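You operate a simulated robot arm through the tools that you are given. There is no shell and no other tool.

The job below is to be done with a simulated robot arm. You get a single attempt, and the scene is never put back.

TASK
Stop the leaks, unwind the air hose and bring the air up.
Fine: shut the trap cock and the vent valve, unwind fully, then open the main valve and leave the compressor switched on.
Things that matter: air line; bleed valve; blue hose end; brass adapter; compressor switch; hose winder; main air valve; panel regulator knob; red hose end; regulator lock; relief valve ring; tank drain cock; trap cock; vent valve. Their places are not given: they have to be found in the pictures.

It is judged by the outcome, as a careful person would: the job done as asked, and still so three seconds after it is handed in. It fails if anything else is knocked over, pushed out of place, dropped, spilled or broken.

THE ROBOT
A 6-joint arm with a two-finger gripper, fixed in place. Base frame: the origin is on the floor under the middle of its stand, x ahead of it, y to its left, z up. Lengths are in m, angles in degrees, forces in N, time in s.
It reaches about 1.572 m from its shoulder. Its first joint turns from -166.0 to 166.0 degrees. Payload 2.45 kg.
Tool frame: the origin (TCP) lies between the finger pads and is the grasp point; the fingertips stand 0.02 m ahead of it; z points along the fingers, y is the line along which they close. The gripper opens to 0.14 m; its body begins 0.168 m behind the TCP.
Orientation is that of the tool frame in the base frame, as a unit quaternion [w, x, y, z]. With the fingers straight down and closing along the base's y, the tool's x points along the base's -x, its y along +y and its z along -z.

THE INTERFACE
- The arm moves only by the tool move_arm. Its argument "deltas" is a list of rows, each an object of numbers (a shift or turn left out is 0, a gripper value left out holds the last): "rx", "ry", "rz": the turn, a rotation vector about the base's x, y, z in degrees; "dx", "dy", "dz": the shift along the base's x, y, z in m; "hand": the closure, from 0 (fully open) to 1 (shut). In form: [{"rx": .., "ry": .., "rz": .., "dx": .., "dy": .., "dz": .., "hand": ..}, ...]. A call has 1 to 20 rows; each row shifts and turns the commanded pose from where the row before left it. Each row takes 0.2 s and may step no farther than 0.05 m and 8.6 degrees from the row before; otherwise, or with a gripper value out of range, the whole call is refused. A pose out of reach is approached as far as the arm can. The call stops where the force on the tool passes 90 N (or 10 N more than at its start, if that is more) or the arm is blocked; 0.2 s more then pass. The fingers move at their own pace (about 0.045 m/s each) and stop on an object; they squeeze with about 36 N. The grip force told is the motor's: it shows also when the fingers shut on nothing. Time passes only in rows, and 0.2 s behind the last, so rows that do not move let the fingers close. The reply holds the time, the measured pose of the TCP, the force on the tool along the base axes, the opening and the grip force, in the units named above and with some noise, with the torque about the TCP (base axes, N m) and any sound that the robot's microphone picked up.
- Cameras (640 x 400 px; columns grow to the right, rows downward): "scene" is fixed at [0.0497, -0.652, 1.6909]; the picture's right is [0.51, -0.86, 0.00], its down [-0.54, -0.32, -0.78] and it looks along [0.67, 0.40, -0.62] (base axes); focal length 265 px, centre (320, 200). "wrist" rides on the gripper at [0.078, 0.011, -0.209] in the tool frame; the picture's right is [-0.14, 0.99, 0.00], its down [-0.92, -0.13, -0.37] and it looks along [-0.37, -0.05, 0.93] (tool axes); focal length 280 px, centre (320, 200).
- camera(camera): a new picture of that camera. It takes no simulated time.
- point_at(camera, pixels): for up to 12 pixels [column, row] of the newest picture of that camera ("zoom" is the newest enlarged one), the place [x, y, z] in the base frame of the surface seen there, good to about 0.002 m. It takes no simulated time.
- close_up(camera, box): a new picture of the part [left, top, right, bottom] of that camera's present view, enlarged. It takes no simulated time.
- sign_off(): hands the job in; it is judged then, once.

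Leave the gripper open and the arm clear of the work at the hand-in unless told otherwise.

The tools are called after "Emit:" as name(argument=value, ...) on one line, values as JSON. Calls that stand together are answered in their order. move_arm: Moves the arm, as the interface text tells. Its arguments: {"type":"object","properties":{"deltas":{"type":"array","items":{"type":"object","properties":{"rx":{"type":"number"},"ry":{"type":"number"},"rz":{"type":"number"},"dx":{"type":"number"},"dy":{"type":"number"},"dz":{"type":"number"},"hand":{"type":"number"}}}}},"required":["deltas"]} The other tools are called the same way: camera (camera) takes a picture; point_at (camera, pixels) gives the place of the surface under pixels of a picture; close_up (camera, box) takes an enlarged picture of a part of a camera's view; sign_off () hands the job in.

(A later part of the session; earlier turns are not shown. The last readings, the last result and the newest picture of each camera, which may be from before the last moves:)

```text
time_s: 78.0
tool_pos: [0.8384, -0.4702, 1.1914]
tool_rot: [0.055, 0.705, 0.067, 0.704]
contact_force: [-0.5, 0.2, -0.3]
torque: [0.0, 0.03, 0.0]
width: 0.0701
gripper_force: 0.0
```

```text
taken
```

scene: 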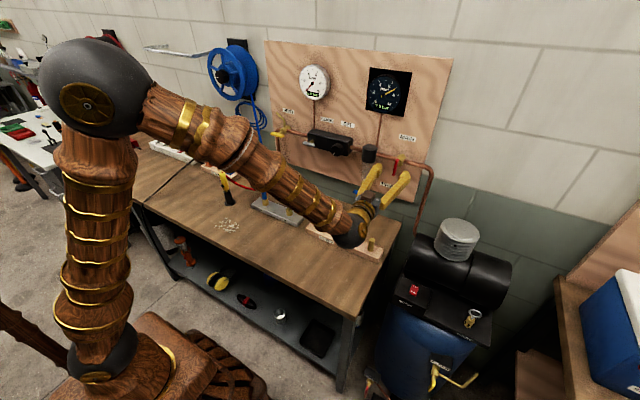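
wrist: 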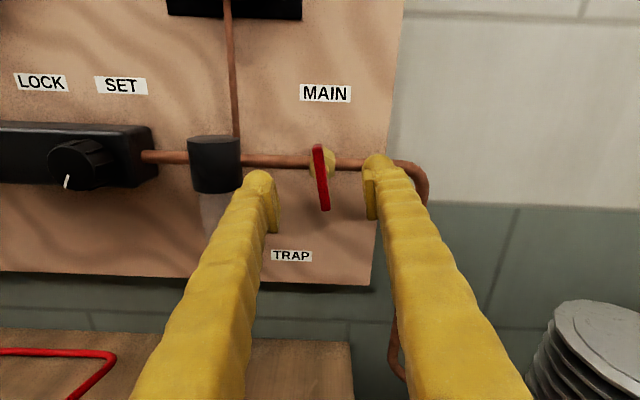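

The bar, turned about 10° counter-clockwise, is between the fingers. Move in, close, and turn counter-clockwise.

Emit:
move_arm(deltas=[{"dx": 0.012}, {"dx": 0.012}, {"dx": 0.012}, {"hand": 1}, {}, {}, {}, {}, {"rx": -6}, {"rx": -6}, {"rx": -6}, {"rx": -6}, {"rx": -6}, {}])

Emit:
camera(camera="wrist")

Emit:
close_up(camera="scene", box=[290, 60, 440, 200])

```text
time_s: 81.0
tool_pos: [0.8752, -0.4691, 1.1919]
tool_rot: [0.235, 0.666, 0.248, 0.663]
contact_force: [9.2, 4.6, 10.0]
torque: [0.0, -0.16, 0.05]
width: 0.009
gripper_force: 36.9
```

```text
taken
```

wrist: 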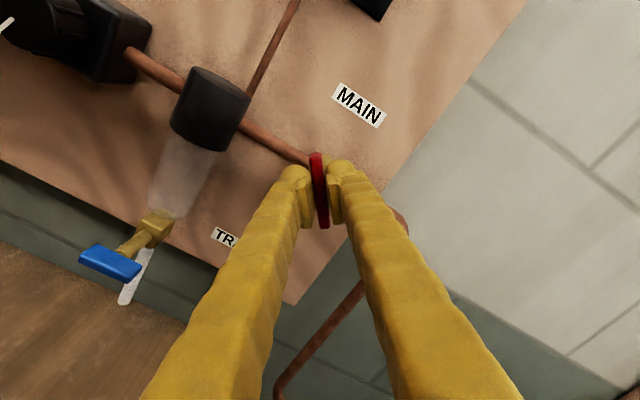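

```text
2.86 times, centred on (365, 130) of scene
```

zoom: 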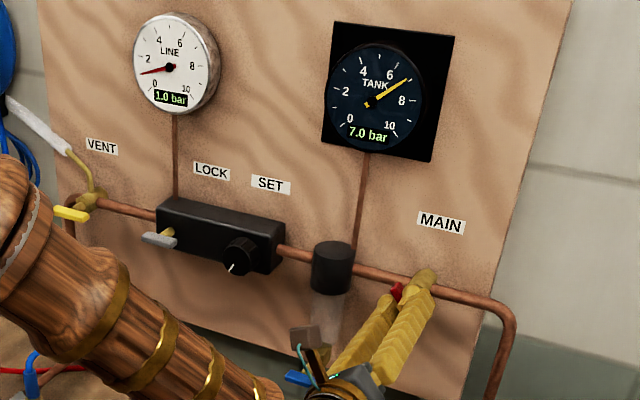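

White jets show at the vent outlet and under the trap: with their bars level these two are open, so their shut position must be the other way (upright, clockwise). I'll shut the main again at once.

Emit:
move_arm(deltas=[{"rx": 8}, {"rx": 8}, {"rx": 8}, {"rx": 8}, {"rx": 8}, {"rx": 2}, {}])

Emit:
camera(camera="wrist")

Emit:
close_up(camera="scene", box=[260, 60, 440, 200])

```text
time_s: 82.5
tool_pos: [0.8743, -0.4707, 1.1932]
tool_rot: [-0.019, 0.707, -0.005, 0.707]
contact_force: [17.5, -10.3, 6.4]
torque: [-0.72, 0.01, -0.1]
width: 0.0092
gripper_force: 37.2
```

```text
taken
```

wrist: 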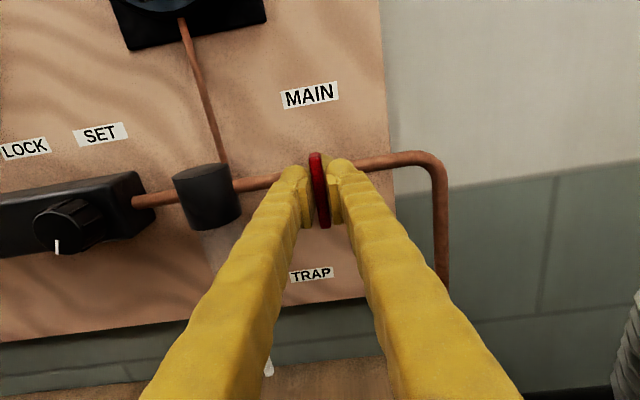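

```text
2.86 times, centred on (350, 130) of scene
```

zoom: 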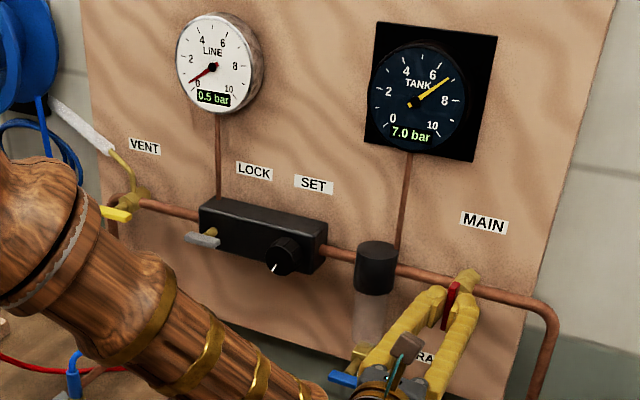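

Main is back on its shut stop and the line is bleeding down. Release it, back off and roll the tool back to 0°.

Emit:
move_arm(deltas=[{"hand": 0.5}, {}, {}, {}, {"dx": -0.012}, {"dx": -0.012}, {"dx": -0.012}, {"rx": -8}, {"rx": -8}, {"rx": -8}, {"rx": -8}, {"rx": -8}, {"rx": -8}, {"rx": -8}, {"rx": -8}, {"rx": -8}, {"rx": -8}, {"rx": -8}, {"rx": -8}, {}])

Emit:
move_arm(deltas=[{"rx": -8}, {"rx": -8}, {"rx": -8}, {"rx": -8}, {"rx": -8}, {"rx": -8}, {"rx": -8}, {"rx": -8}, {"rx": -8}, {"rx": -8}, {"rx": -6}, {}])

Emit:
close_up(camera="scene", box=[260, 60, 440, 200])

```text
time_s: 86.8
tool_pos: [0.8384, -0.4691, 1.1918]
tool_rot: [0.513, 0.487, 0.522, 0.477]
contact_force: [0.3, -0.2, 0.3]
torque: [-0.05, 0.0, 0.03]
width: 0.0699
gripper_force: 0.0
```

```text
time_s: 89.3
tool_pos: [0.8386, -0.4704, 1.1913]
tool_rot: [0.707, 0.005, 0.707, -0.007]
contact_force: [0.0, -0.1, -0.2]
torque: [0.01, 0.01, -0.02]
width: 0.07
gripper_force: 0.0
```

```text
2.86 times, centred on (350, 130) of scene
```

zoom: 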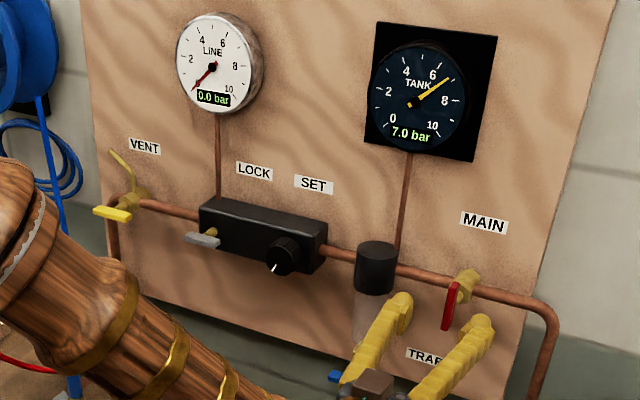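

Line is at 0.0 bar, the jets are gone and the main is shut. Tilt back to 45°, retreat, close the fingers and go above the right end of the trap bar.

Emit:
move_arm(deltas=[{"ry": 3.75, "dx": -0.005, "dz": 0.004}, {"ry": 3.75, "dx": -0.005, "dz": 0.004}, {"ry": 3.75, "dx": -0.006, "dz": 0.005, "dy": 0.002}, {"ry": 3.75, "dx": -0.006, "dz": 0.005, "dy": 0.004}, {"ry": 3.75, "dx": -0.006, "dz": 0.005, "dy": 0.006}, {"ry": 3.75, "dx": -0.006, "dz": 0.005, "dy": 0.008}, {"ry": 3.75, "dx": -0.006, "dz": 0.005, "dy": 0.01}, {"ry": 3.75, "dx": -0.006, "dz": 0.005, "dy": 0.01, "hand": 1}, {"ry": 3.75, "dx": -0.006, "dz": 0.005, "dy": 0.01}, {"ry": 3.75, "dx": -0.006, "dz": 0.003, "dy": 0.012}, {"ry": 3.75, "dx": -0.006, "dz": 0.002, "dy": 0.013}, {"ry": 3.75, "dx": -0.006, "dz": 0.002, "dy": 0.0144}, {}, {}])

Emit:
camera(camera="wrist")

```text
time_s: 92.3
tool_pos: [0.7692, -0.3791, 1.2418]
tool_rot: [0.382, 0.004, 0.924, -0.008]
contact_force: [-0.4, -0.5, 0.4]
torque: [-0.01, -0.03, 0.01]
width: 0.0001
gripper_force: 29.3
```

```text
taken
```

wrist: 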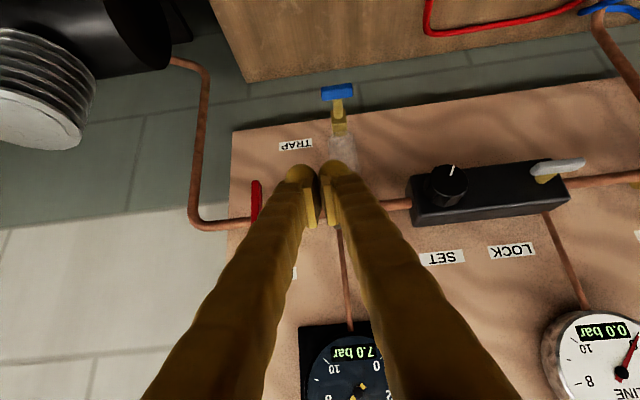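

Emit:
move_arm(deltas=[{"dx": 0.0176, "dz": -0.03}, {"dx": 0.0176, "dz": -0.03}, {"dx": 0.0176, "dz": -0.03}, {"dx": 0.0176, "dz": -0.03}, {"dx": 0.0176, "dz": -0.034}, {}])

Emit:
close_up(camera="wrist", box=[240, 110, 400, 240])

Emit:
close_up(camera="scene", box=[330, 150, 410, 210])

```text
time_s: 93.8
tool_pos: [0.8545, -0.3802, 1.0888]
tool_rot: [0.384, 0.004, 0.923, -0.008]
contact_force: [0.3, 0.3, 0.5]
torque: [0.03, -0.02, -0.01]
width: 0.0001
gripper_force: 29.8
```

```text
3.08 times, centred on (320, 175) of wrist
```

zoom: 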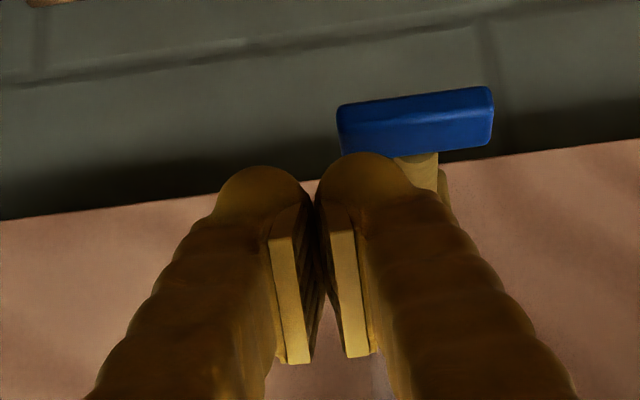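

```text
6.67 times, centred on (370, 180) of scene
```

zoom: 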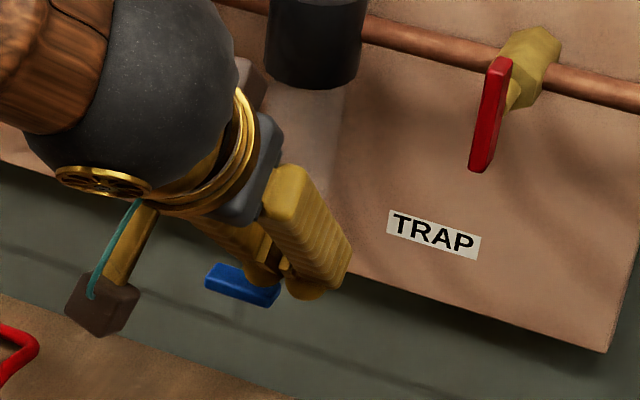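

The left finger is over the bar's right end. Push it down in 5 mm steps.

Emit:
move_arm(deltas=[{"dz": -0.005, "dx": 0.002}, {"dz": -0.005}, {"dz": -0.005}, {"dz": -0.005}, {"dz": -0.005}, {}])

Emit:
close_up(camera="wrist", box=[240, 110, 400, 240])

Emit:
close_up(camera="scene", box=[330, 150, 410, 210])

```text
time_s: 95.2
tool_pos: [0.8589, -0.3804, 1.0633]
tool_rot: [0.383, 0.004, 0.924, -0.009]
contact_force: [2.3, -10.6, 8.8]
torque: [0.09, -0.01, -0.04]
width: 0.0
gripper_force: 29.2
```

```text
3.08 times, centred on (320, 175) of wrist
```

zoom: 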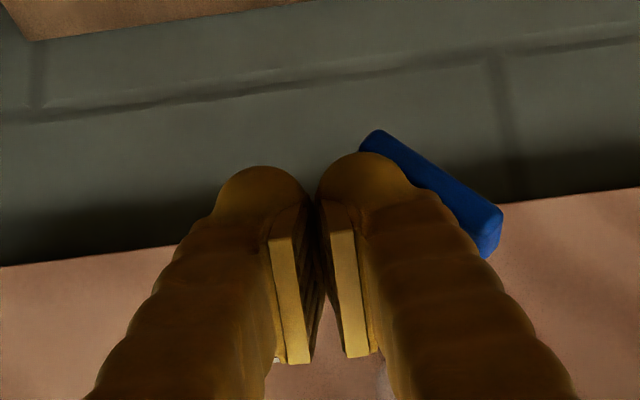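

```text
6.67 times, centred on (370, 180) of scene
```

zoom: 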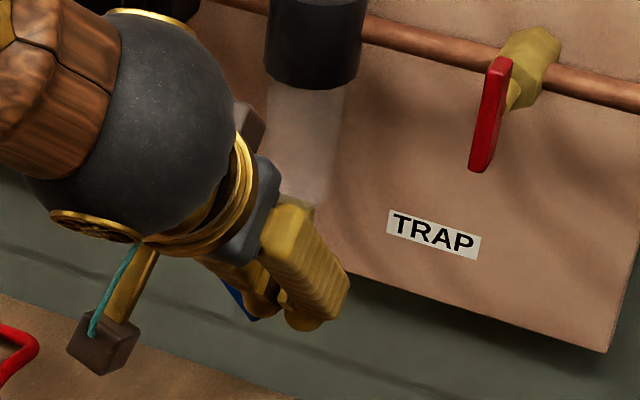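

It has turned roughly 45°. Continue down.

Emit:
move_arm(deltas=[{"dz": -0.005}, {"dz": -0.005}, {"dz": -0.005}, {"dz": -0.005}, {}])

Emit:
close_up(camera="wrist", box=[240, 110, 400, 240])

```text
time_s: 96.3
tool_pos: [0.8587, -0.382, 1.0441]
tool_rot: [0.383, 0.004, 0.924, -0.009]
contact_force: [2.2, -26.8, 16.7]
torque: [0.57, -0.16, -0.38]
width: 0.0001
gripper_force: 29.1
```

```text
3.08 times, centred on (320, 175) of wrist
```

zoom: 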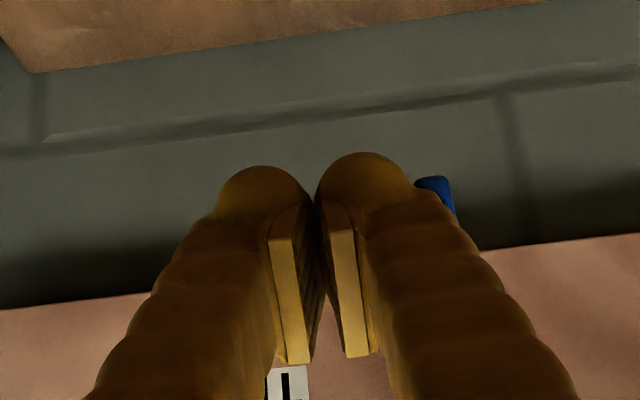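

The bar looks nearly upright and the side force rose to 27 N. Step the fingers right to look at it.

Emit:
move_arm(deltas=[{"dy": -0.01}, {"dy": -0.015}, {"dy": -0.01}, {}])

Emit:
close_up(camera="wrist", box=[300, 110, 460, 240])

Emit:
close_up(camera="scene", box=[330, 150, 410, 210])

```text
time_s: 97.3
tool_pos: [0.859, -0.4163, 1.0424]
tool_rot: [0.383, 0.004, 0.924, -0.009]
contact_force: [-0.2, 0.6, -0.5]
torque: [-0.04, 0.02, 0.01]
width: 0.0
gripper_force: 29.4
```

```text
3.08 times, centred on (380, 175) of wrist
```

zoom: 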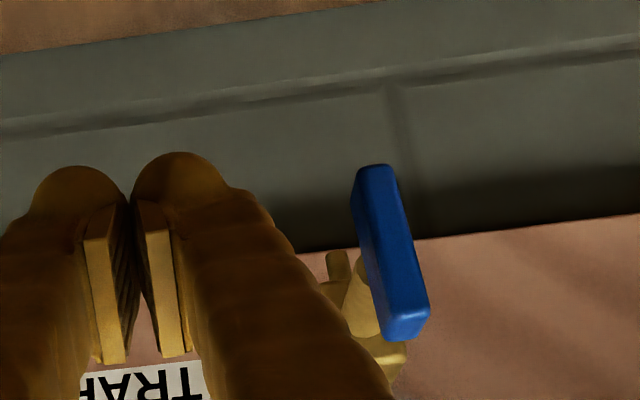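

```text
6.67 times, centred on (370, 180) of scene
```

zoom: 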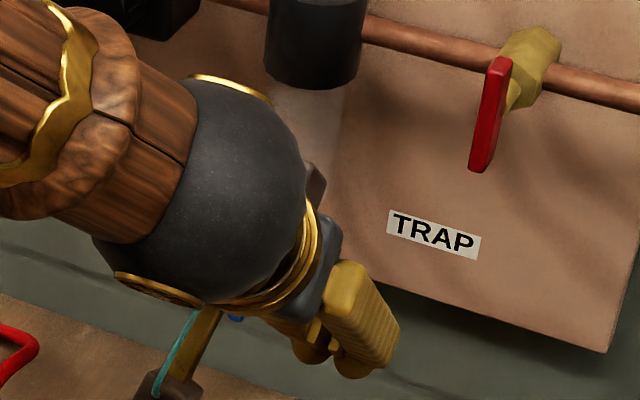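

Now the bar is close to upright. Measure its tilt.

Emit:
close_up(camera="wrist", box=[375, 140, 425, 205])

Emit:
point_at(camera="zoom", pixels=[[250, 110], [275, 115], [265, 150], [285, 200], [295, 250], [305, 300], [315, 330], [250, 150], [275, 250], [290, 320], [220, 180], [240, 290]])

```text
6.15 times, centred on (400, 172) of wrist
```

zoom: 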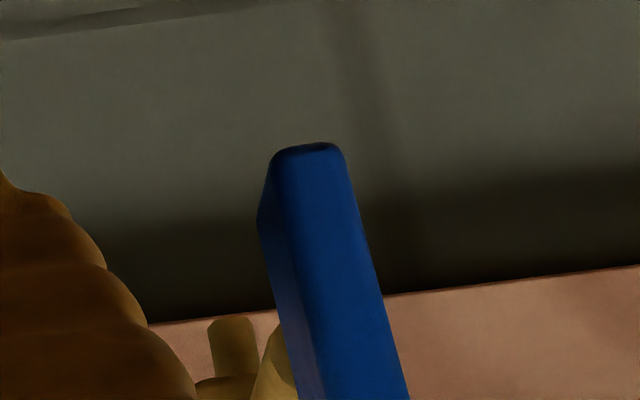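

```text
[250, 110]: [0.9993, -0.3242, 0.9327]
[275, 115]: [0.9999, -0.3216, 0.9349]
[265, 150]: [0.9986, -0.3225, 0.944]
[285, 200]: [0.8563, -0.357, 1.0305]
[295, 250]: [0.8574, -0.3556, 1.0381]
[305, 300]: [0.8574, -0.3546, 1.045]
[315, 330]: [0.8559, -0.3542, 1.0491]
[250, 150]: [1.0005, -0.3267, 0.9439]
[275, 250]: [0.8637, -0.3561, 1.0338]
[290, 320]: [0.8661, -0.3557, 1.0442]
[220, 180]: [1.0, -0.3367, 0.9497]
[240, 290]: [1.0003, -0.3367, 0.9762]
```

The bar is about 9° short of upright (bottom end still to the right). Lower the fingers and push the bottom end left to finish.

Emit:
move_arm(deltas=[{"dz": -0.011}, {"dz": -0.011}, {"dy": 0.01}, {"dy": 0.01}, {"dy": 0.006}, {"dy": 0.004}, {}])

Emit:
close_up(camera="wrist", box=[260, 90, 420, 230])

```text
time_s: 99.0
tool_pos: [0.8592, -0.3853, 1.0206]
tool_rot: [0.383, 0.004, 0.924, -0.009]
contact_force: [-0.8, 0.9, 0.3]
torque: [-0.02, -0.01, 0.01]
width: 0.0
gripper_force: 29.5
```

```text
2.86 times, centred on (340, 160) of wrist
```

zoom: 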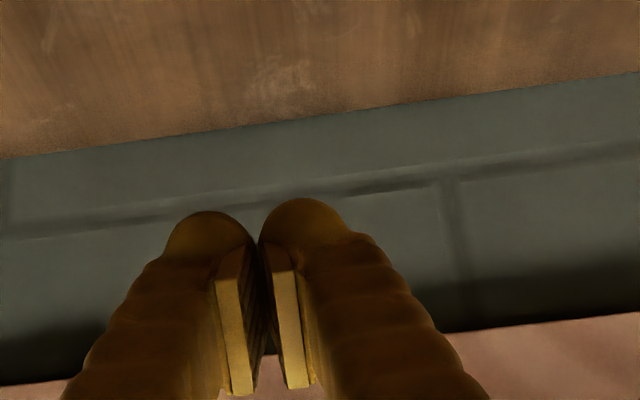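

Continue left in 2 mm steps, watching force.

Emit:
move_arm(deltas=[{"dy": 0.002}, {"dy": 0.002}, {"dy": 0.002}, {}])

```text
time_s: 100.0
tool_pos: [0.8592, -0.3824, 1.0205]
tool_rot: [0.383, 0.005, 0.924, -0.01]
contact_force: [0.9, -40.4, -0.9]
torque: [0.95, 0.02, 0.11]
width: 0.0
gripper_force: 29.4
```

40 N with little movement: likely the stop. Back off and look.

Emit:
move_arm(deltas=[{"dy": -0.008}, {"dy": -0.02}, {"dy": -0.015, "dz": 0.015}, {"dz": 0.02}, {"dz": 0.02, "dx": -0.02}, {}])

Emit:
close_up(camera="wrist", box=[350, 100, 430, 180])

Emit:
camera(camera="wrist")

```text
time_s: 101.3
tool_pos: [0.839, -0.4239, 1.0771]
tool_rot: [0.383, 0.003, 0.924, -0.008]
contact_force: [-0.3, 0.0, -0.3]
torque: [-0.02, 0.01, -0.03]
width: 0.0002
gripper_force: 29.3
```

```text
5.00 times, centred on (390, 140) of wrist
```

zoom: 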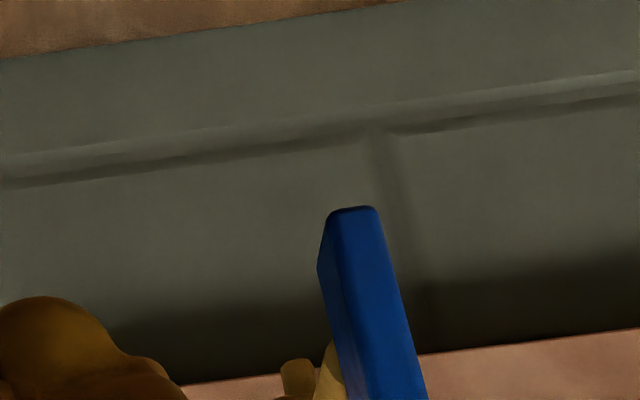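

```text
taken
```

wrist: 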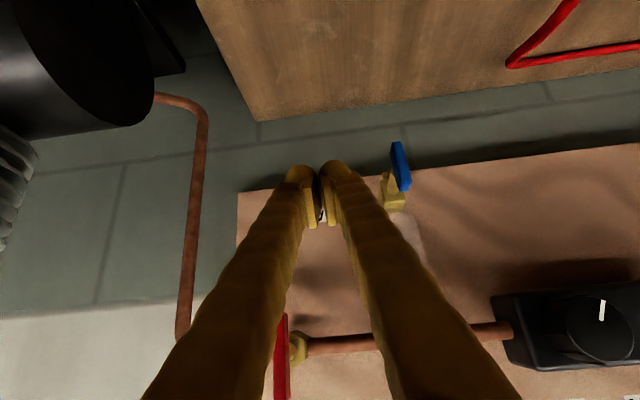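

Emit:
close_up(camera="wrist", box=[375, 130, 425, 200])

Emit:
point_at(camera="zoom", pixels=[[268, 110], [285, 160], [300, 210], [310, 260], [325, 310], [300, 110], [315, 160], [330, 210], [345, 260], [355, 300], [235, 150], [255, 250]])

```text
5.71 times, centred on (400, 165) of wrist
```

zoom: 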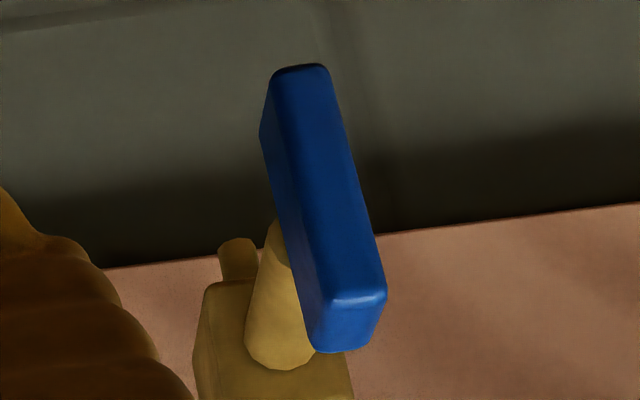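

```text
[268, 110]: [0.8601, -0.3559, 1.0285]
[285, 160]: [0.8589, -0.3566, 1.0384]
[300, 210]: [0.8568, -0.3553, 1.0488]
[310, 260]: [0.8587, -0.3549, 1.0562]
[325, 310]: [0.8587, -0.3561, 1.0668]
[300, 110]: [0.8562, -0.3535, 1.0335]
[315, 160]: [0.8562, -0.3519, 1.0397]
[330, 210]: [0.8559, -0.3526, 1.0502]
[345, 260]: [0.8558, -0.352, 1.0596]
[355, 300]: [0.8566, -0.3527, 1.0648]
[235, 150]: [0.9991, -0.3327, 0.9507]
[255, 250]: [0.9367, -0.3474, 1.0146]
```

The trap bar is now upright on its stop. Next the vent in the same way: back off, cross over to y about 0.0235.

Emit:
move_arm(deltas=[{"dx": -0.025, "dz": 0.035}, {"dx": -0.025, "dz": 0.04}, {"dx": -0.025, "dz": 0.04}, {"dx": -0.015, "dz": 0.045}, {"dz": 0.045, "dy": 0.02}, {"dz": 0.02, "dy": 0.04}, {"dy": 0.048}, {"dy": 0.048}, {"dy": 0.048}, {"dy": 0.048}, {"dy": 0.048}, {"dy": 0.048}, {"dy": 0.048}, {"dy": 0.048}, {"dy": 0.0034}, {}])

Emit:
camera(camera="wrist")

```text
time_s: 104.8
tool_pos: [0.7486, 0.0253, 1.3016]
tool_rot: [0.382, 0.003, 0.924, -0.009]
contact_force: [-0.1, -0.5, -0.3]
torque: [-0.01, 0.02, 0.02]
width: 0.0
gripper_force: 29.3
```

```text
taken
```

wrist: 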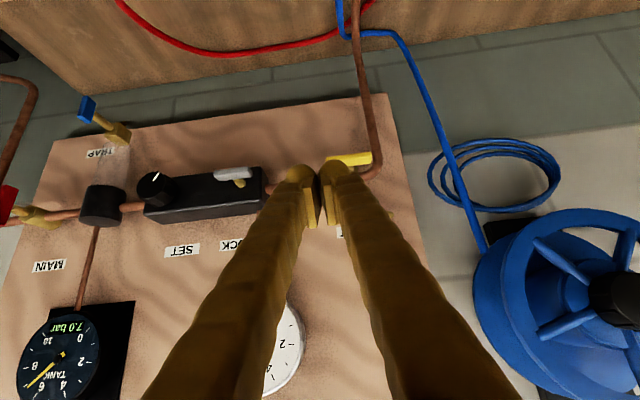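

Trap bar shows upright. Approach the right end of the yellow vent bar.

Emit:
move_arm(deltas=[{"dx": 0.0266, "dz": -0.0136}, {"dx": 0.0266, "dz": -0.0136}, {"dx": 0.0266, "dz": -0.0136}, {"dx": 0.0266, "dz": -0.0136}, {"dx": 0.0266, "dz": -0.0136, "dy": -0.002}, {}])

Emit:
close_up(camera="wrist", box=[240, 110, 400, 240])

Emit:
close_up(camera="scene", box=[255, 100, 345, 160])

```text
time_s: 106.2
tool_pos: [0.8798, 0.0225, 1.2325]
tool_rot: [0.382, 0.003, 0.924, -0.008]
contact_force: [0.1, 0.3, -0.3]
torque: [-0.03, 0.04, -0.01]
width: 0.0003
gripper_force: 29.8
```

```text
3.08 times, centred on (320, 175) of wrist
```

zoom: 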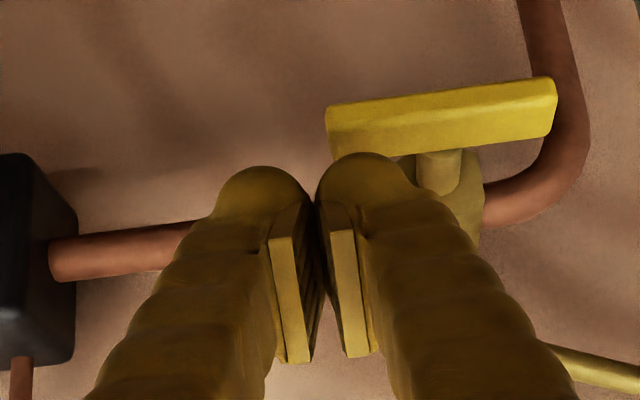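

```text
6.67 times, centred on (300, 130) of scene
```

zoom: 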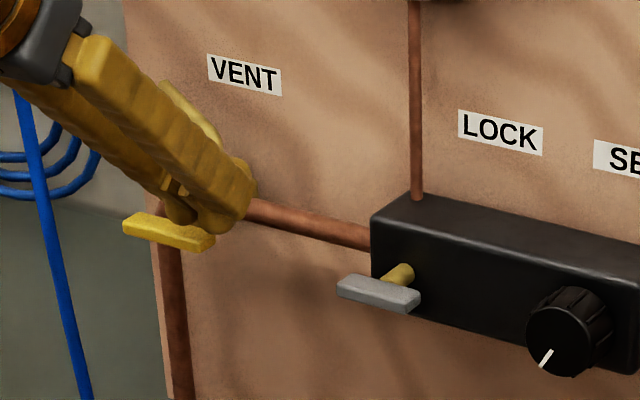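

Over the right end. Push down in 5 mm steps.

Emit:
move_arm(deltas=[{"dz": -0.005, "dx": 0.002}, {"dz": -0.005}, {"dz": -0.005}, {"dz": -0.005}, {"dz": -0.005}, {"dz": -0.005}, {}])

Emit:
close_up(camera="wrist", box=[240, 110, 400, 240])

```text
time_s: 107.8
tool_pos: [0.8841, 0.0242, 1.2018]
tool_rot: [0.383, 0.003, 0.924, -0.008]
contact_force: [1.2, -1.0, 2.1]
torque: [0.04, 0.0, -0.02]
width: 0.0
gripper_force: 29.5
```

```text
3.08 times, centred on (320, 175) of wrist
```

zoom: 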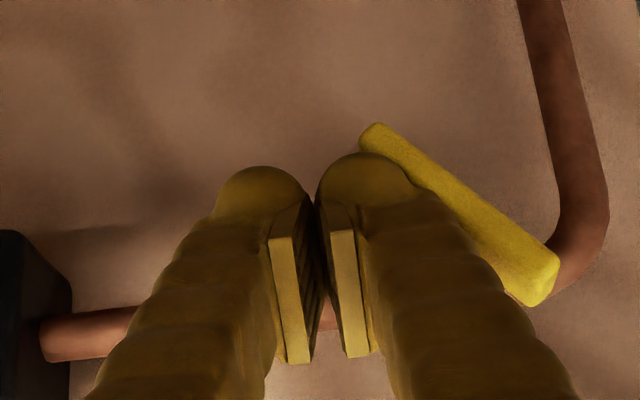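

Turning well (about 40°). Continue down.

Emit:
move_arm(deltas=[{"dz": -0.005}, {"dz": -0.005}, {"dz": -0.005}, {"dz": -0.005}, {"dz": -0.004}, {}])

Emit:
close_up(camera="wrist", box=[240, 110, 400, 240])

```text
time_s: 109.2
tool_pos: [0.8841, 0.0242, 1.1771]
tool_rot: [0.382, 0.004, 0.924, -0.009]
contact_force: [0.2, 0.1, -0.2]
torque: [-0.02, 0.02, 0.0]
width: 0.0
gripper_force: 29.7
```

```text
3.08 times, centred on (320, 175) of wrist
```

zoom: 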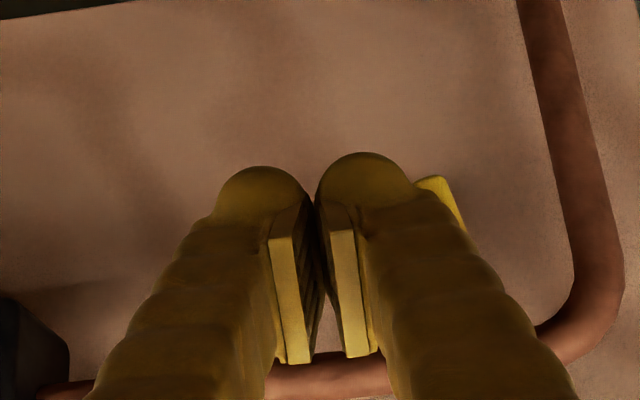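

The bar is close to upright. Lower a little and push the bottom end left in small steps until the force rises.

Emit:
move_arm(deltas=[{"dz": -0.006}, {"dz": -0.006}, {"dy": 0.002}, {"dy": 0.002}, {}])

```text
time_s: 110.3
tool_pos: [0.8832, 0.0267, 1.1675]
tool_rot: [0.383, 0.004, 0.924, -0.008]
contact_force: [-1.1, 0.2, -0.3]
torque: [0.02, 0.03, -0.04]
width: 0.0
gripper_force: 28.7
```

Emit:
move_arm(deltas=[{"dy": 0.0015}, {"dy": 0.0015}, {}])

Emit:
close_up(camera="scene", box=[255, 100, 345, 160])

```text
time_s: 111.2
tool_pos: [0.881, 0.0265, 1.1681]
tool_rot: [0.383, 0.004, 0.924, -0.009]
contact_force: [8.8, -55.0, -5.6]
torque: [0.96, 0.45, -0.01]
width: 0.0
gripper_force: 29.2
```

```text
6.67 times, centred on (300, 130) of scene
```

zoom: 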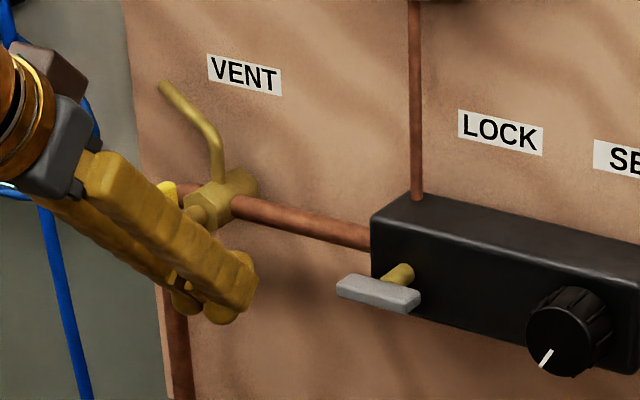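

55 N with no further movement: stop reached. Back off to the right and away, and check the bar.

Emit:
move_arm(deltas=[{"dy": -0.006}, {"dy": -0.014}, {"dy": -0.014, "dx": -0.01}, {"dx": -0.03, "dz": 0.02}, {"dx": -0.03, "dz": 0.03}, {"dx": -0.03, "dz": 0.03}, {}])

Emit:
camera(camera="wrist")

Emit:
close_up(camera="scene", box=[255, 100, 345, 160])

```text
time_s: 112.8
tool_pos: [0.782, -0.0036, 1.2462]
tool_rot: [0.383, 0.004, 0.924, -0.009]
contact_force: [0.5, -0.2, -0.3]
torque: [0.0, 0.0, -0.01]
width: 0.0
gripper_force: 29.4
```

```text
taken
```

wrist: 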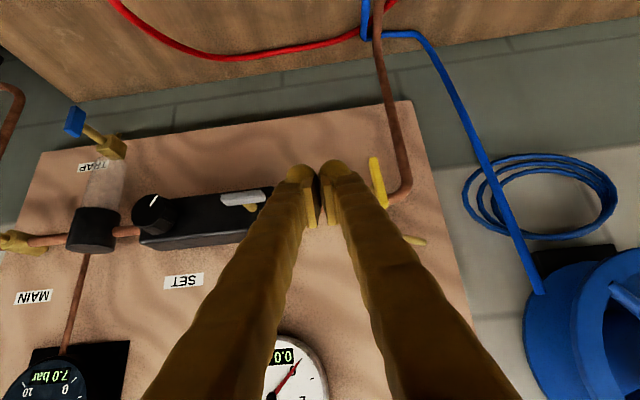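

```text
6.67 times, centred on (300, 130) of scene
```

zoom: 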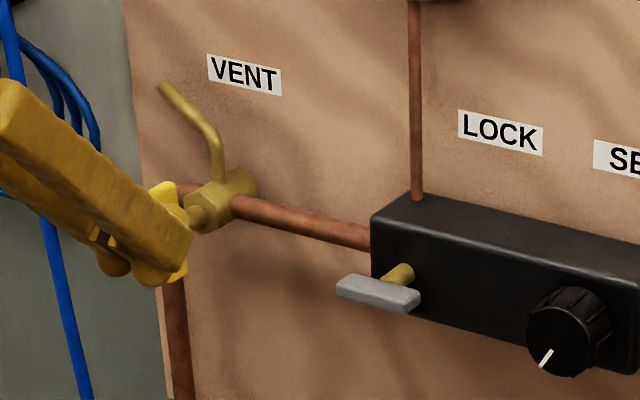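

Emit:
close_up(camera="wrist", box=[350, 145, 410, 220])

Emit:
point_at(camera="zoom", pixels=[[260, 85], [275, 120], [285, 160], [295, 200], [310, 250], [320, 290], [245, 120], [265, 200], [285, 270], [290, 100], [320, 230], [335, 280]])

```text
5.33 times, centred on (380, 182) of wrist
```

zoom: 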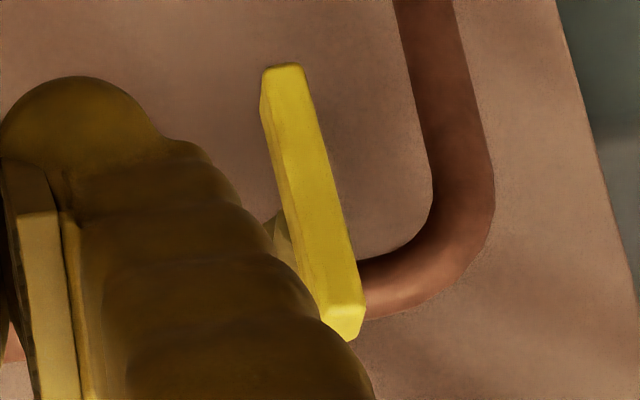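

```text
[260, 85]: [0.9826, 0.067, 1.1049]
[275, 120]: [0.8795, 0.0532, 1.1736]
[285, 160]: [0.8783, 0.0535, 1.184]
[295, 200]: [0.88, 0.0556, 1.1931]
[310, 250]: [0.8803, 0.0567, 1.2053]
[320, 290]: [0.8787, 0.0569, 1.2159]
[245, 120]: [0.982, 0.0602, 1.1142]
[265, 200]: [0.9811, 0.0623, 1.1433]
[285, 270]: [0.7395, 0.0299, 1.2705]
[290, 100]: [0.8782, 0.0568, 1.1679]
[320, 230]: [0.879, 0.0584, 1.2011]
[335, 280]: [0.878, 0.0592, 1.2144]
```

The vent bar is upright on its stop (within measuring error). Now the main: I'll sweep the top end of its upright bar to the left from the right-hand side, with the same closed-finger tilt. Travel right, to the right of the main handle.

Emit:
move_arm(deltas=[{"dx": -0.02, "dz": 0.03}, {"dx": -0.012, "dz": 0.025, "dy": -0.02}, {"dy": -0.048}, {"dy": -0.048}, {"dy": -0.048}, {"dy": -0.048}, {"dy": -0.048}, {"dy": -0.048}, {"dy": -0.048}, {"dy": -0.048}, {"dy": -0.048}, {"dy": -0.048}, {"dy": -0.017}, {}])

Emit:
camera(camera="wrist")

Emit:
close_up(camera="scene", box=[255, 80, 435, 210])

```text
time_s: 115.8
tool_pos: [0.7526, -0.5218, 1.302]
tool_rot: [0.383, 0.004, 0.924, -0.009]
contact_force: [-0.7, 0.4, 0.0]
torque: [-0.02, 0.01, -0.01]
width: 0.0002
gripper_force: 29.4
```

```text
taken
```

wrist: 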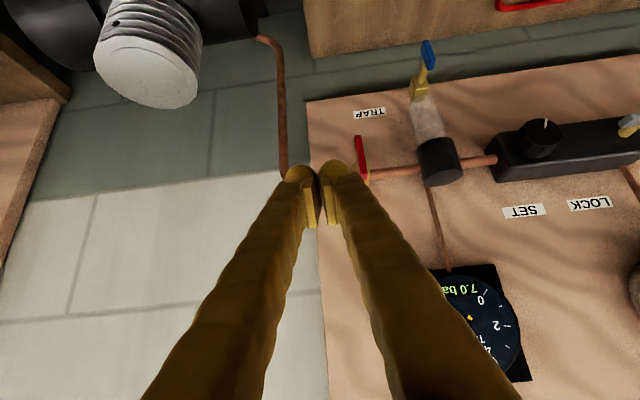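

```text
3.08 times, centred on (345, 145) of scene
```

zoom: 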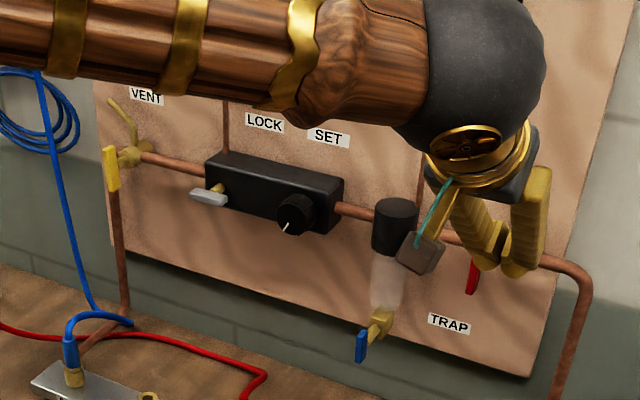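

Vent and trap bars both stand upright. Go in to the right of the main handle's top end (TCP [0.882, -0.52, 1.222]).

Emit:
move_arm(deltas=[{"dx": 0.0258, "dz": -0.016}, {"dx": 0.0258, "dz": -0.016}, {"dx": 0.0258, "dz": -0.016}, {"dx": 0.0258, "dz": -0.016}, {"dx": 0.0258, "dz": -0.016}, {}])

Emit:
close_up(camera="wrist", box=[240, 110, 400, 240])

```text
time_s: 117.2
tool_pos: [0.8806, -0.5187, 1.2208]
tool_rot: [0.383, 0.003, 0.924, -0.008]
contact_force: [0.9, 0.5, -0.4]
torque: [0.0, -0.03, -0.01]
width: 0.0
gripper_force: 29.3
```

```text
3.08 times, centred on (320, 175) of wrist
```

zoom: 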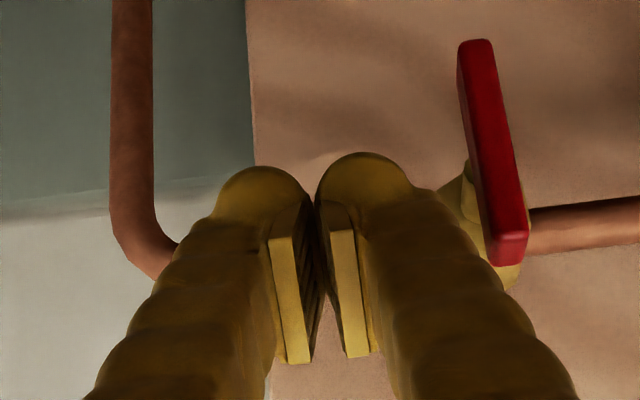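

Sweep left in 5 mm steps; first a part opening to check for leaks.

Emit:
move_arm(deltas=[{"dy": 0.006}, {"dy": 0.006}, {"dy": 0.006}, {"dy": 0.006}, {"dy": 0.006}, {}])

Emit:
close_up(camera="wrist", box=[240, 110, 400, 240])

Emit:
close_up(camera="scene", box=[255, 60, 435, 210])

```text
time_s: 118.5
tool_pos: [0.8791, -0.4905, 1.2212]
tool_rot: [0.383, 0.003, 0.924, -0.008]
contact_force: [-0.5, -0.9, 1.2]
torque: [0.07, 0.0, 0.02]
width: 0.0
gripper_force: 29.5
```

```text
3.08 times, centred on (320, 175) of wrist
```

zoom: 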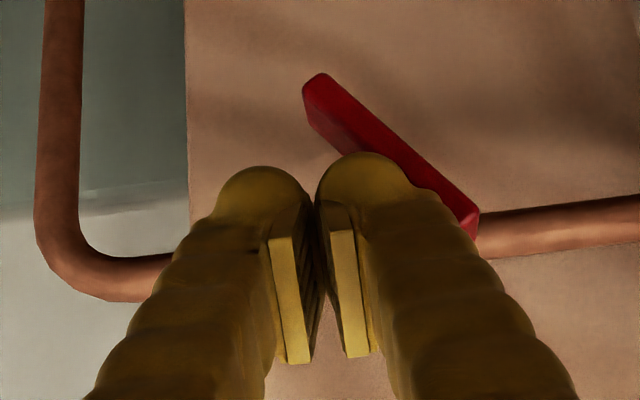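

```text
2.67 times, centred on (345, 135) of scene
```

zoom: 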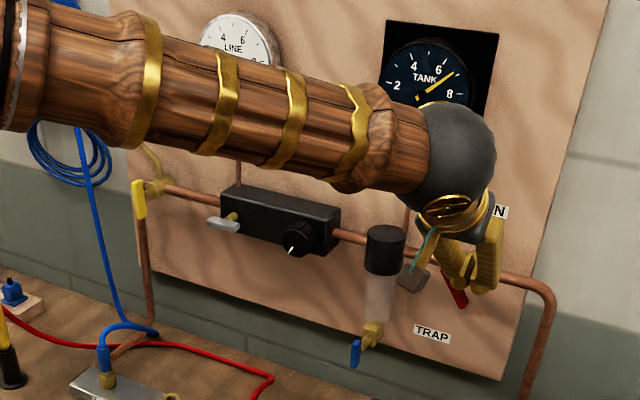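

Half open and no jets at vent or trap. Continue the sweep.

Emit:
move_arm(deltas=[{"dy": 0.006}, {"dy": 0.006}, {"dy": 0.006}, {"dy": 0.006}, {"dy": 0.006}, {"dy": 0.006}, {"dy": 0.006}, {"dy": 0.006}, {}])

Emit:
close_up(camera="wrist", box=[220, 110, 400, 240])

```text
time_s: 120.5
tool_pos: [0.8805, -0.443, 1.2209]
tool_rot: [0.383, 0.004, 0.924, -0.009]
contact_force: [-0.2, 0.3, 0.4]
torque: [0.01, 0.04, 0.0]
width: 0.0
gripper_force: 29.3
```

```text
3.08 times, centred on (310, 175) of wrist
```

zoom: 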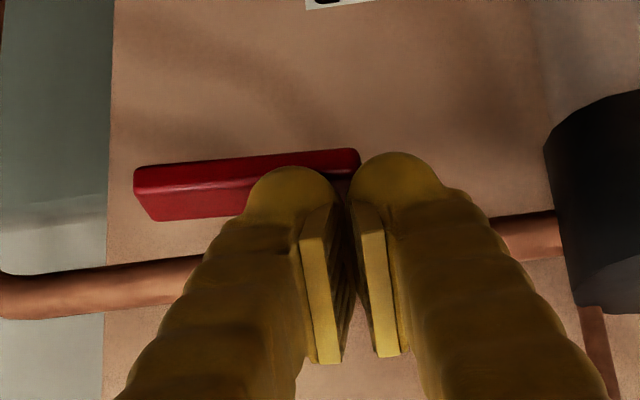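

Nearly level. Press the left end down gently to its stop.

Emit:
move_arm(deltas=[{"dy": 0.003, "dz": -0.001}, {"dz": -0.0015}, {"dz": -0.0015}, {}])

```text
time_s: 121.5
tool_pos: [0.8792, -0.4406, 1.2186]
tool_rot: [0.384, 0.004, 0.923, -0.009]
contact_force: [-4.1, 1.4, 19.6]
torque: [-0.13, 0.13, -0.05]
width: 0.0002
gripper_force: 29.8
```

20 N on the stop: main fully open. Lift off, retreat and check the gauges.

Emit:
move_arm(deltas=[{"dz": 0.012}, {"dz": 0.02, "dx": -0.015}, {"dx": -0.03, "dz": 0.025}, {"dx": -0.03, "dz": 0.03}, {"dx": -0.03, "dz": 0.03}, {"dx": -0.02, "dz": 0.035, "dy": -0.02}, {"dy": -0.04, "dz": 0.02}, {"dy": -0.045}, {"dy": -0.045}, {"dy": -0.045}, {}])

Emit:
camera(camera="scene")

Emit:
camera(camera="wrist")

Emit:
close_up(camera="scene", box=[255, 50, 435, 210])

```text
time_s: 124.0
tool_pos: [0.755, -0.632, 1.3875]
tool_rot: [0.382, 0.004, 0.924, -0.01]
contact_force: [-0.5, -0.2, -0.1]
torque: [0.03, 0.03, 0.03]
width: 0.0003
gripper_force: 29.6
```

```text
taken
```

scene: 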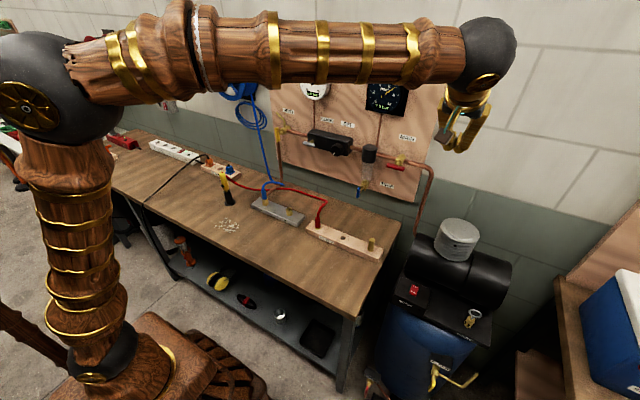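

```text
taken
```

wrist: 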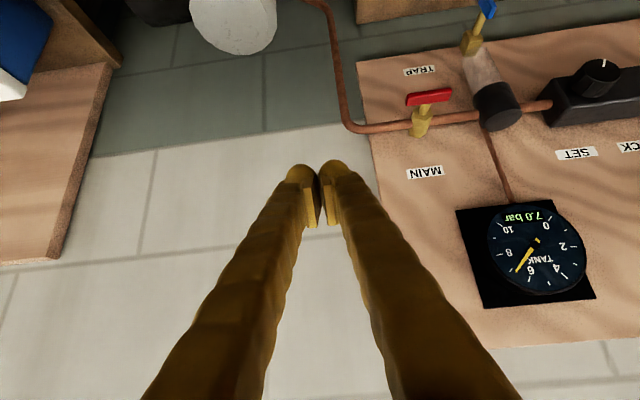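

```text
2.50 times, centred on (345, 130) of scene
```

zoom: 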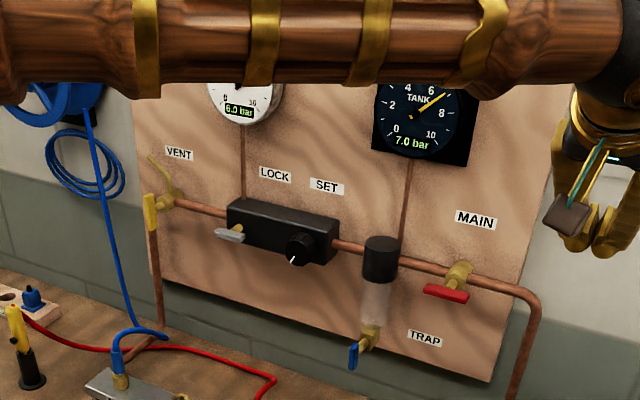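

Line reads 6.0 bar, tank 7.0 bar, main bar level, no jets. Now the compressor switch: find out whether it is on or off. Measure it in the scene.

Emit:
close_up(camera="scene", box=[400, 275, 430, 305])

Emit:
point_at(camera="zoom", pixels=[[290, 110], [330, 130], [310, 170], [270, 190], [320, 220], [290, 250], [180, 150], [420, 250], [200, 300], [300, 80], [240, 220], [370, 190]])

```text
13.33 times, centred on (415, 290) of scene
```

zoom: 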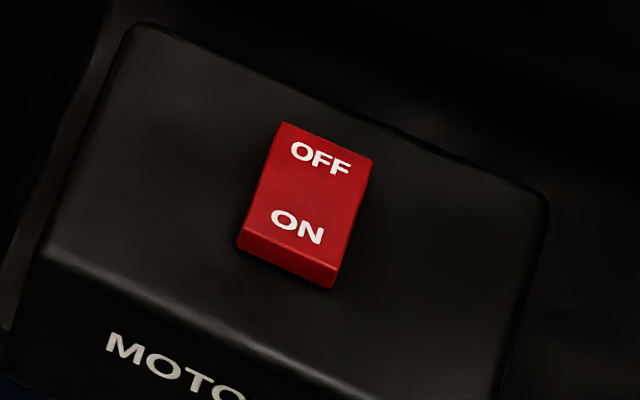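

```text
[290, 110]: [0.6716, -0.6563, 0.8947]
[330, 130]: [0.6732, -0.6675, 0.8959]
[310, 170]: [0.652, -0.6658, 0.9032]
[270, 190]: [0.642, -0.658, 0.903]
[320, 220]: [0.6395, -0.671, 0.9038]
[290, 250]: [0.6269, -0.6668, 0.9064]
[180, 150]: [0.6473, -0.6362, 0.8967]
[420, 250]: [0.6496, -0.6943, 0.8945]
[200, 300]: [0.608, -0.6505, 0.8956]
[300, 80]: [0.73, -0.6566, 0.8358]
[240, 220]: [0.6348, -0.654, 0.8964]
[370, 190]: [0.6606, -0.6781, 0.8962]
```

Emit:
point_at(camera="zoom", pixels=[[322, 142], [318, 155], [312, 170], [306, 185], [300, 200], [296, 215], [291, 230], [287, 243], [284, 258], [280, 270], [275, 282], [340, 200]])

```text
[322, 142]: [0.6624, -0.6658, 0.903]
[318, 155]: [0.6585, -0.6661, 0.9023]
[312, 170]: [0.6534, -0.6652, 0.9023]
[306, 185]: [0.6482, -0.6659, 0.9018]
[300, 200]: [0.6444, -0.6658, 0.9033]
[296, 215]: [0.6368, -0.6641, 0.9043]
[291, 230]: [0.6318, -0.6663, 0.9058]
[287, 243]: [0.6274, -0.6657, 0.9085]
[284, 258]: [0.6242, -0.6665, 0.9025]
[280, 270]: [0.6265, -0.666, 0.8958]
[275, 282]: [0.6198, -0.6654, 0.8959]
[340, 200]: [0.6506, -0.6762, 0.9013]
```

The rocker's front half (ON side, x about 0.628) stands raised at z 0.9085 and the back half (OFF) is down, so the compressor is off. I need to press the ON side. Check obstacles around it first.

Emit:
point_at(camera="scene", pixels=[[414, 285]])

Emit:
close_up(camera="scene", box=[370, 210, 530, 370])

Emit:
point_at(camera="zoom", pixels=[[345, 45], [300, 55], [340, 120], [250, 110], [220, 160], [300, 170], [440, 170], [130, 210], [330, 255], [410, 230], [60, 60], [340, 320]])

```text
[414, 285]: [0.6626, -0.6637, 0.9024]
```

```text
2.50 times, centred on (450, 290) of scene
```

zoom: 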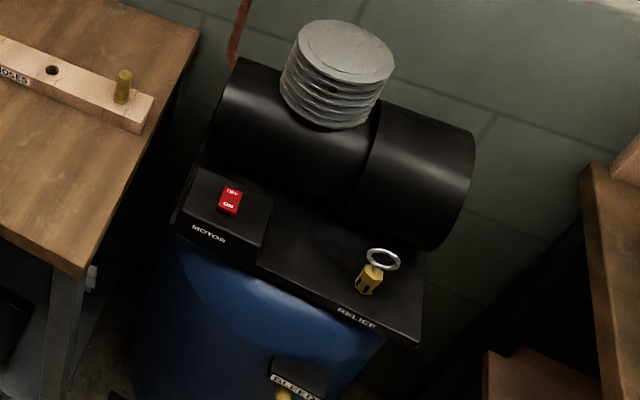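

```text
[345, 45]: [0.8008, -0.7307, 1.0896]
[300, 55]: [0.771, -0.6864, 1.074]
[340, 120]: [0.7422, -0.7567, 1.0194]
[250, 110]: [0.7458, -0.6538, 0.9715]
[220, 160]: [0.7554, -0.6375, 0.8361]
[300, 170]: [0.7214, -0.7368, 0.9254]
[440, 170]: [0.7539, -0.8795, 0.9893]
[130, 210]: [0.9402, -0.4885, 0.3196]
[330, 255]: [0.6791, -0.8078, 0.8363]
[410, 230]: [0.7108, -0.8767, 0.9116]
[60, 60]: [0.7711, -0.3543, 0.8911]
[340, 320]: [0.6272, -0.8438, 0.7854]
```

Clear space above the switch. Turn the tool straight down and go above it.

Emit:
move_arm(deltas=[{"ry": 3.74, "dx": -0.0112, "dy": -0.0028, "dz": -0.022}, {"ry": 3.74, "dx": -0.0112, "dy": -0.0028, "dz": -0.022}, {"ry": 3.74, "dx": -0.0112, "dy": -0.0028, "dz": -0.022}, {"ry": 3.74, "dx": -0.0112, "dy": -0.0028, "dz": -0.022}, {"ry": 3.74, "dx": -0.0112, "dy": -0.0028, "dz": -0.022}, {"ry": 3.74, "dx": -0.0112, "dy": -0.0028, "dz": -0.022}, {"ry": 3.74, "dx": -0.0112, "dy": -0.0028, "dz": -0.022}, {"ry": 3.74, "dx": -0.0112, "dy": -0.0028, "dz": -0.022}, {"ry": 3.74, "dx": -0.0112, "dy": -0.0028, "dz": -0.022}, {"ry": 3.74, "dx": -0.0112, "dy": -0.0028, "dz": -0.022}, {"ry": 3.74, "dx": -0.0112, "dy": -0.0028, "dz": -0.022}, {"ry": 3.74, "dx": -0.0112, "dy": -0.0028, "dz": -0.022}, {}])

Emit:
camera(camera="wrist")

Emit:
camera(camera="scene")

```text
time_s: 126.8
tool_pos: [0.6194, -0.6668, 1.127]
tool_rot: [0.001, 0.0, 1.0, -0.009]
contact_force: [-0.6, 0.5, 0.0]
torque: [-0.03, 0.0, 0.02]
width: 0.0
gripper_force: 29.9
```

```text
taken
```

wrist: 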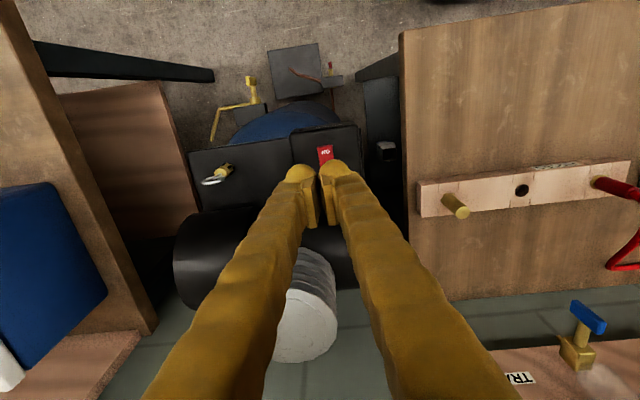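

```text
taken
```

scene: 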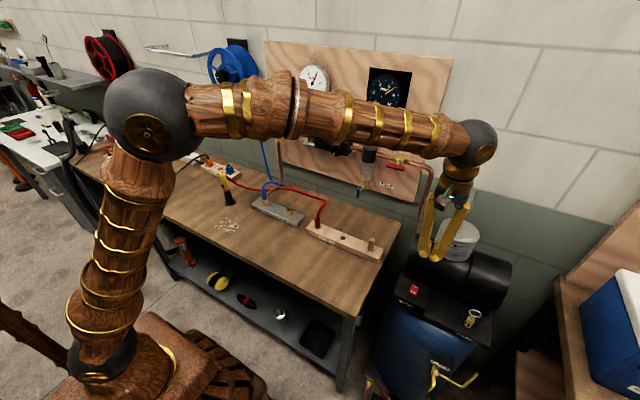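

Measure the rocker again from above.

Emit:
close_up(camera="wrist", box=[300, 130, 360, 180])

Emit:
point_at(camera="zoom", pixels=[[250, 105], [255, 125], [260, 145], [265, 165], [270, 190], [275, 215], [225, 150], [300, 150], [250, 90], [400, 120], [120, 120], [260, 118]])

```text
8.00 times, centred on (330, 155) of wrist
```

zoom: 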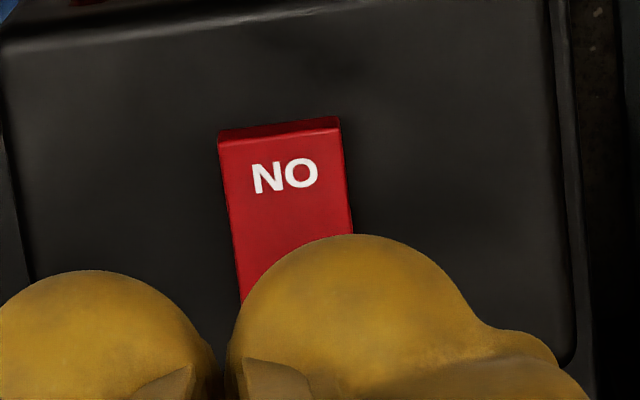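

```text
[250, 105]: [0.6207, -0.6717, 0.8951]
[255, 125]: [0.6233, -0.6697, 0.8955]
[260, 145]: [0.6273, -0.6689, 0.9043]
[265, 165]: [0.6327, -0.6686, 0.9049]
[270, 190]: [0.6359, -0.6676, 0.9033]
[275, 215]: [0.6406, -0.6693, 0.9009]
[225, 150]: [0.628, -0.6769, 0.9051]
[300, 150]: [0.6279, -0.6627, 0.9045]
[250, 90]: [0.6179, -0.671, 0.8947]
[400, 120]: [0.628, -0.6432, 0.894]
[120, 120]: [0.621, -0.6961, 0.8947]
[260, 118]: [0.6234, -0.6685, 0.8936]
```

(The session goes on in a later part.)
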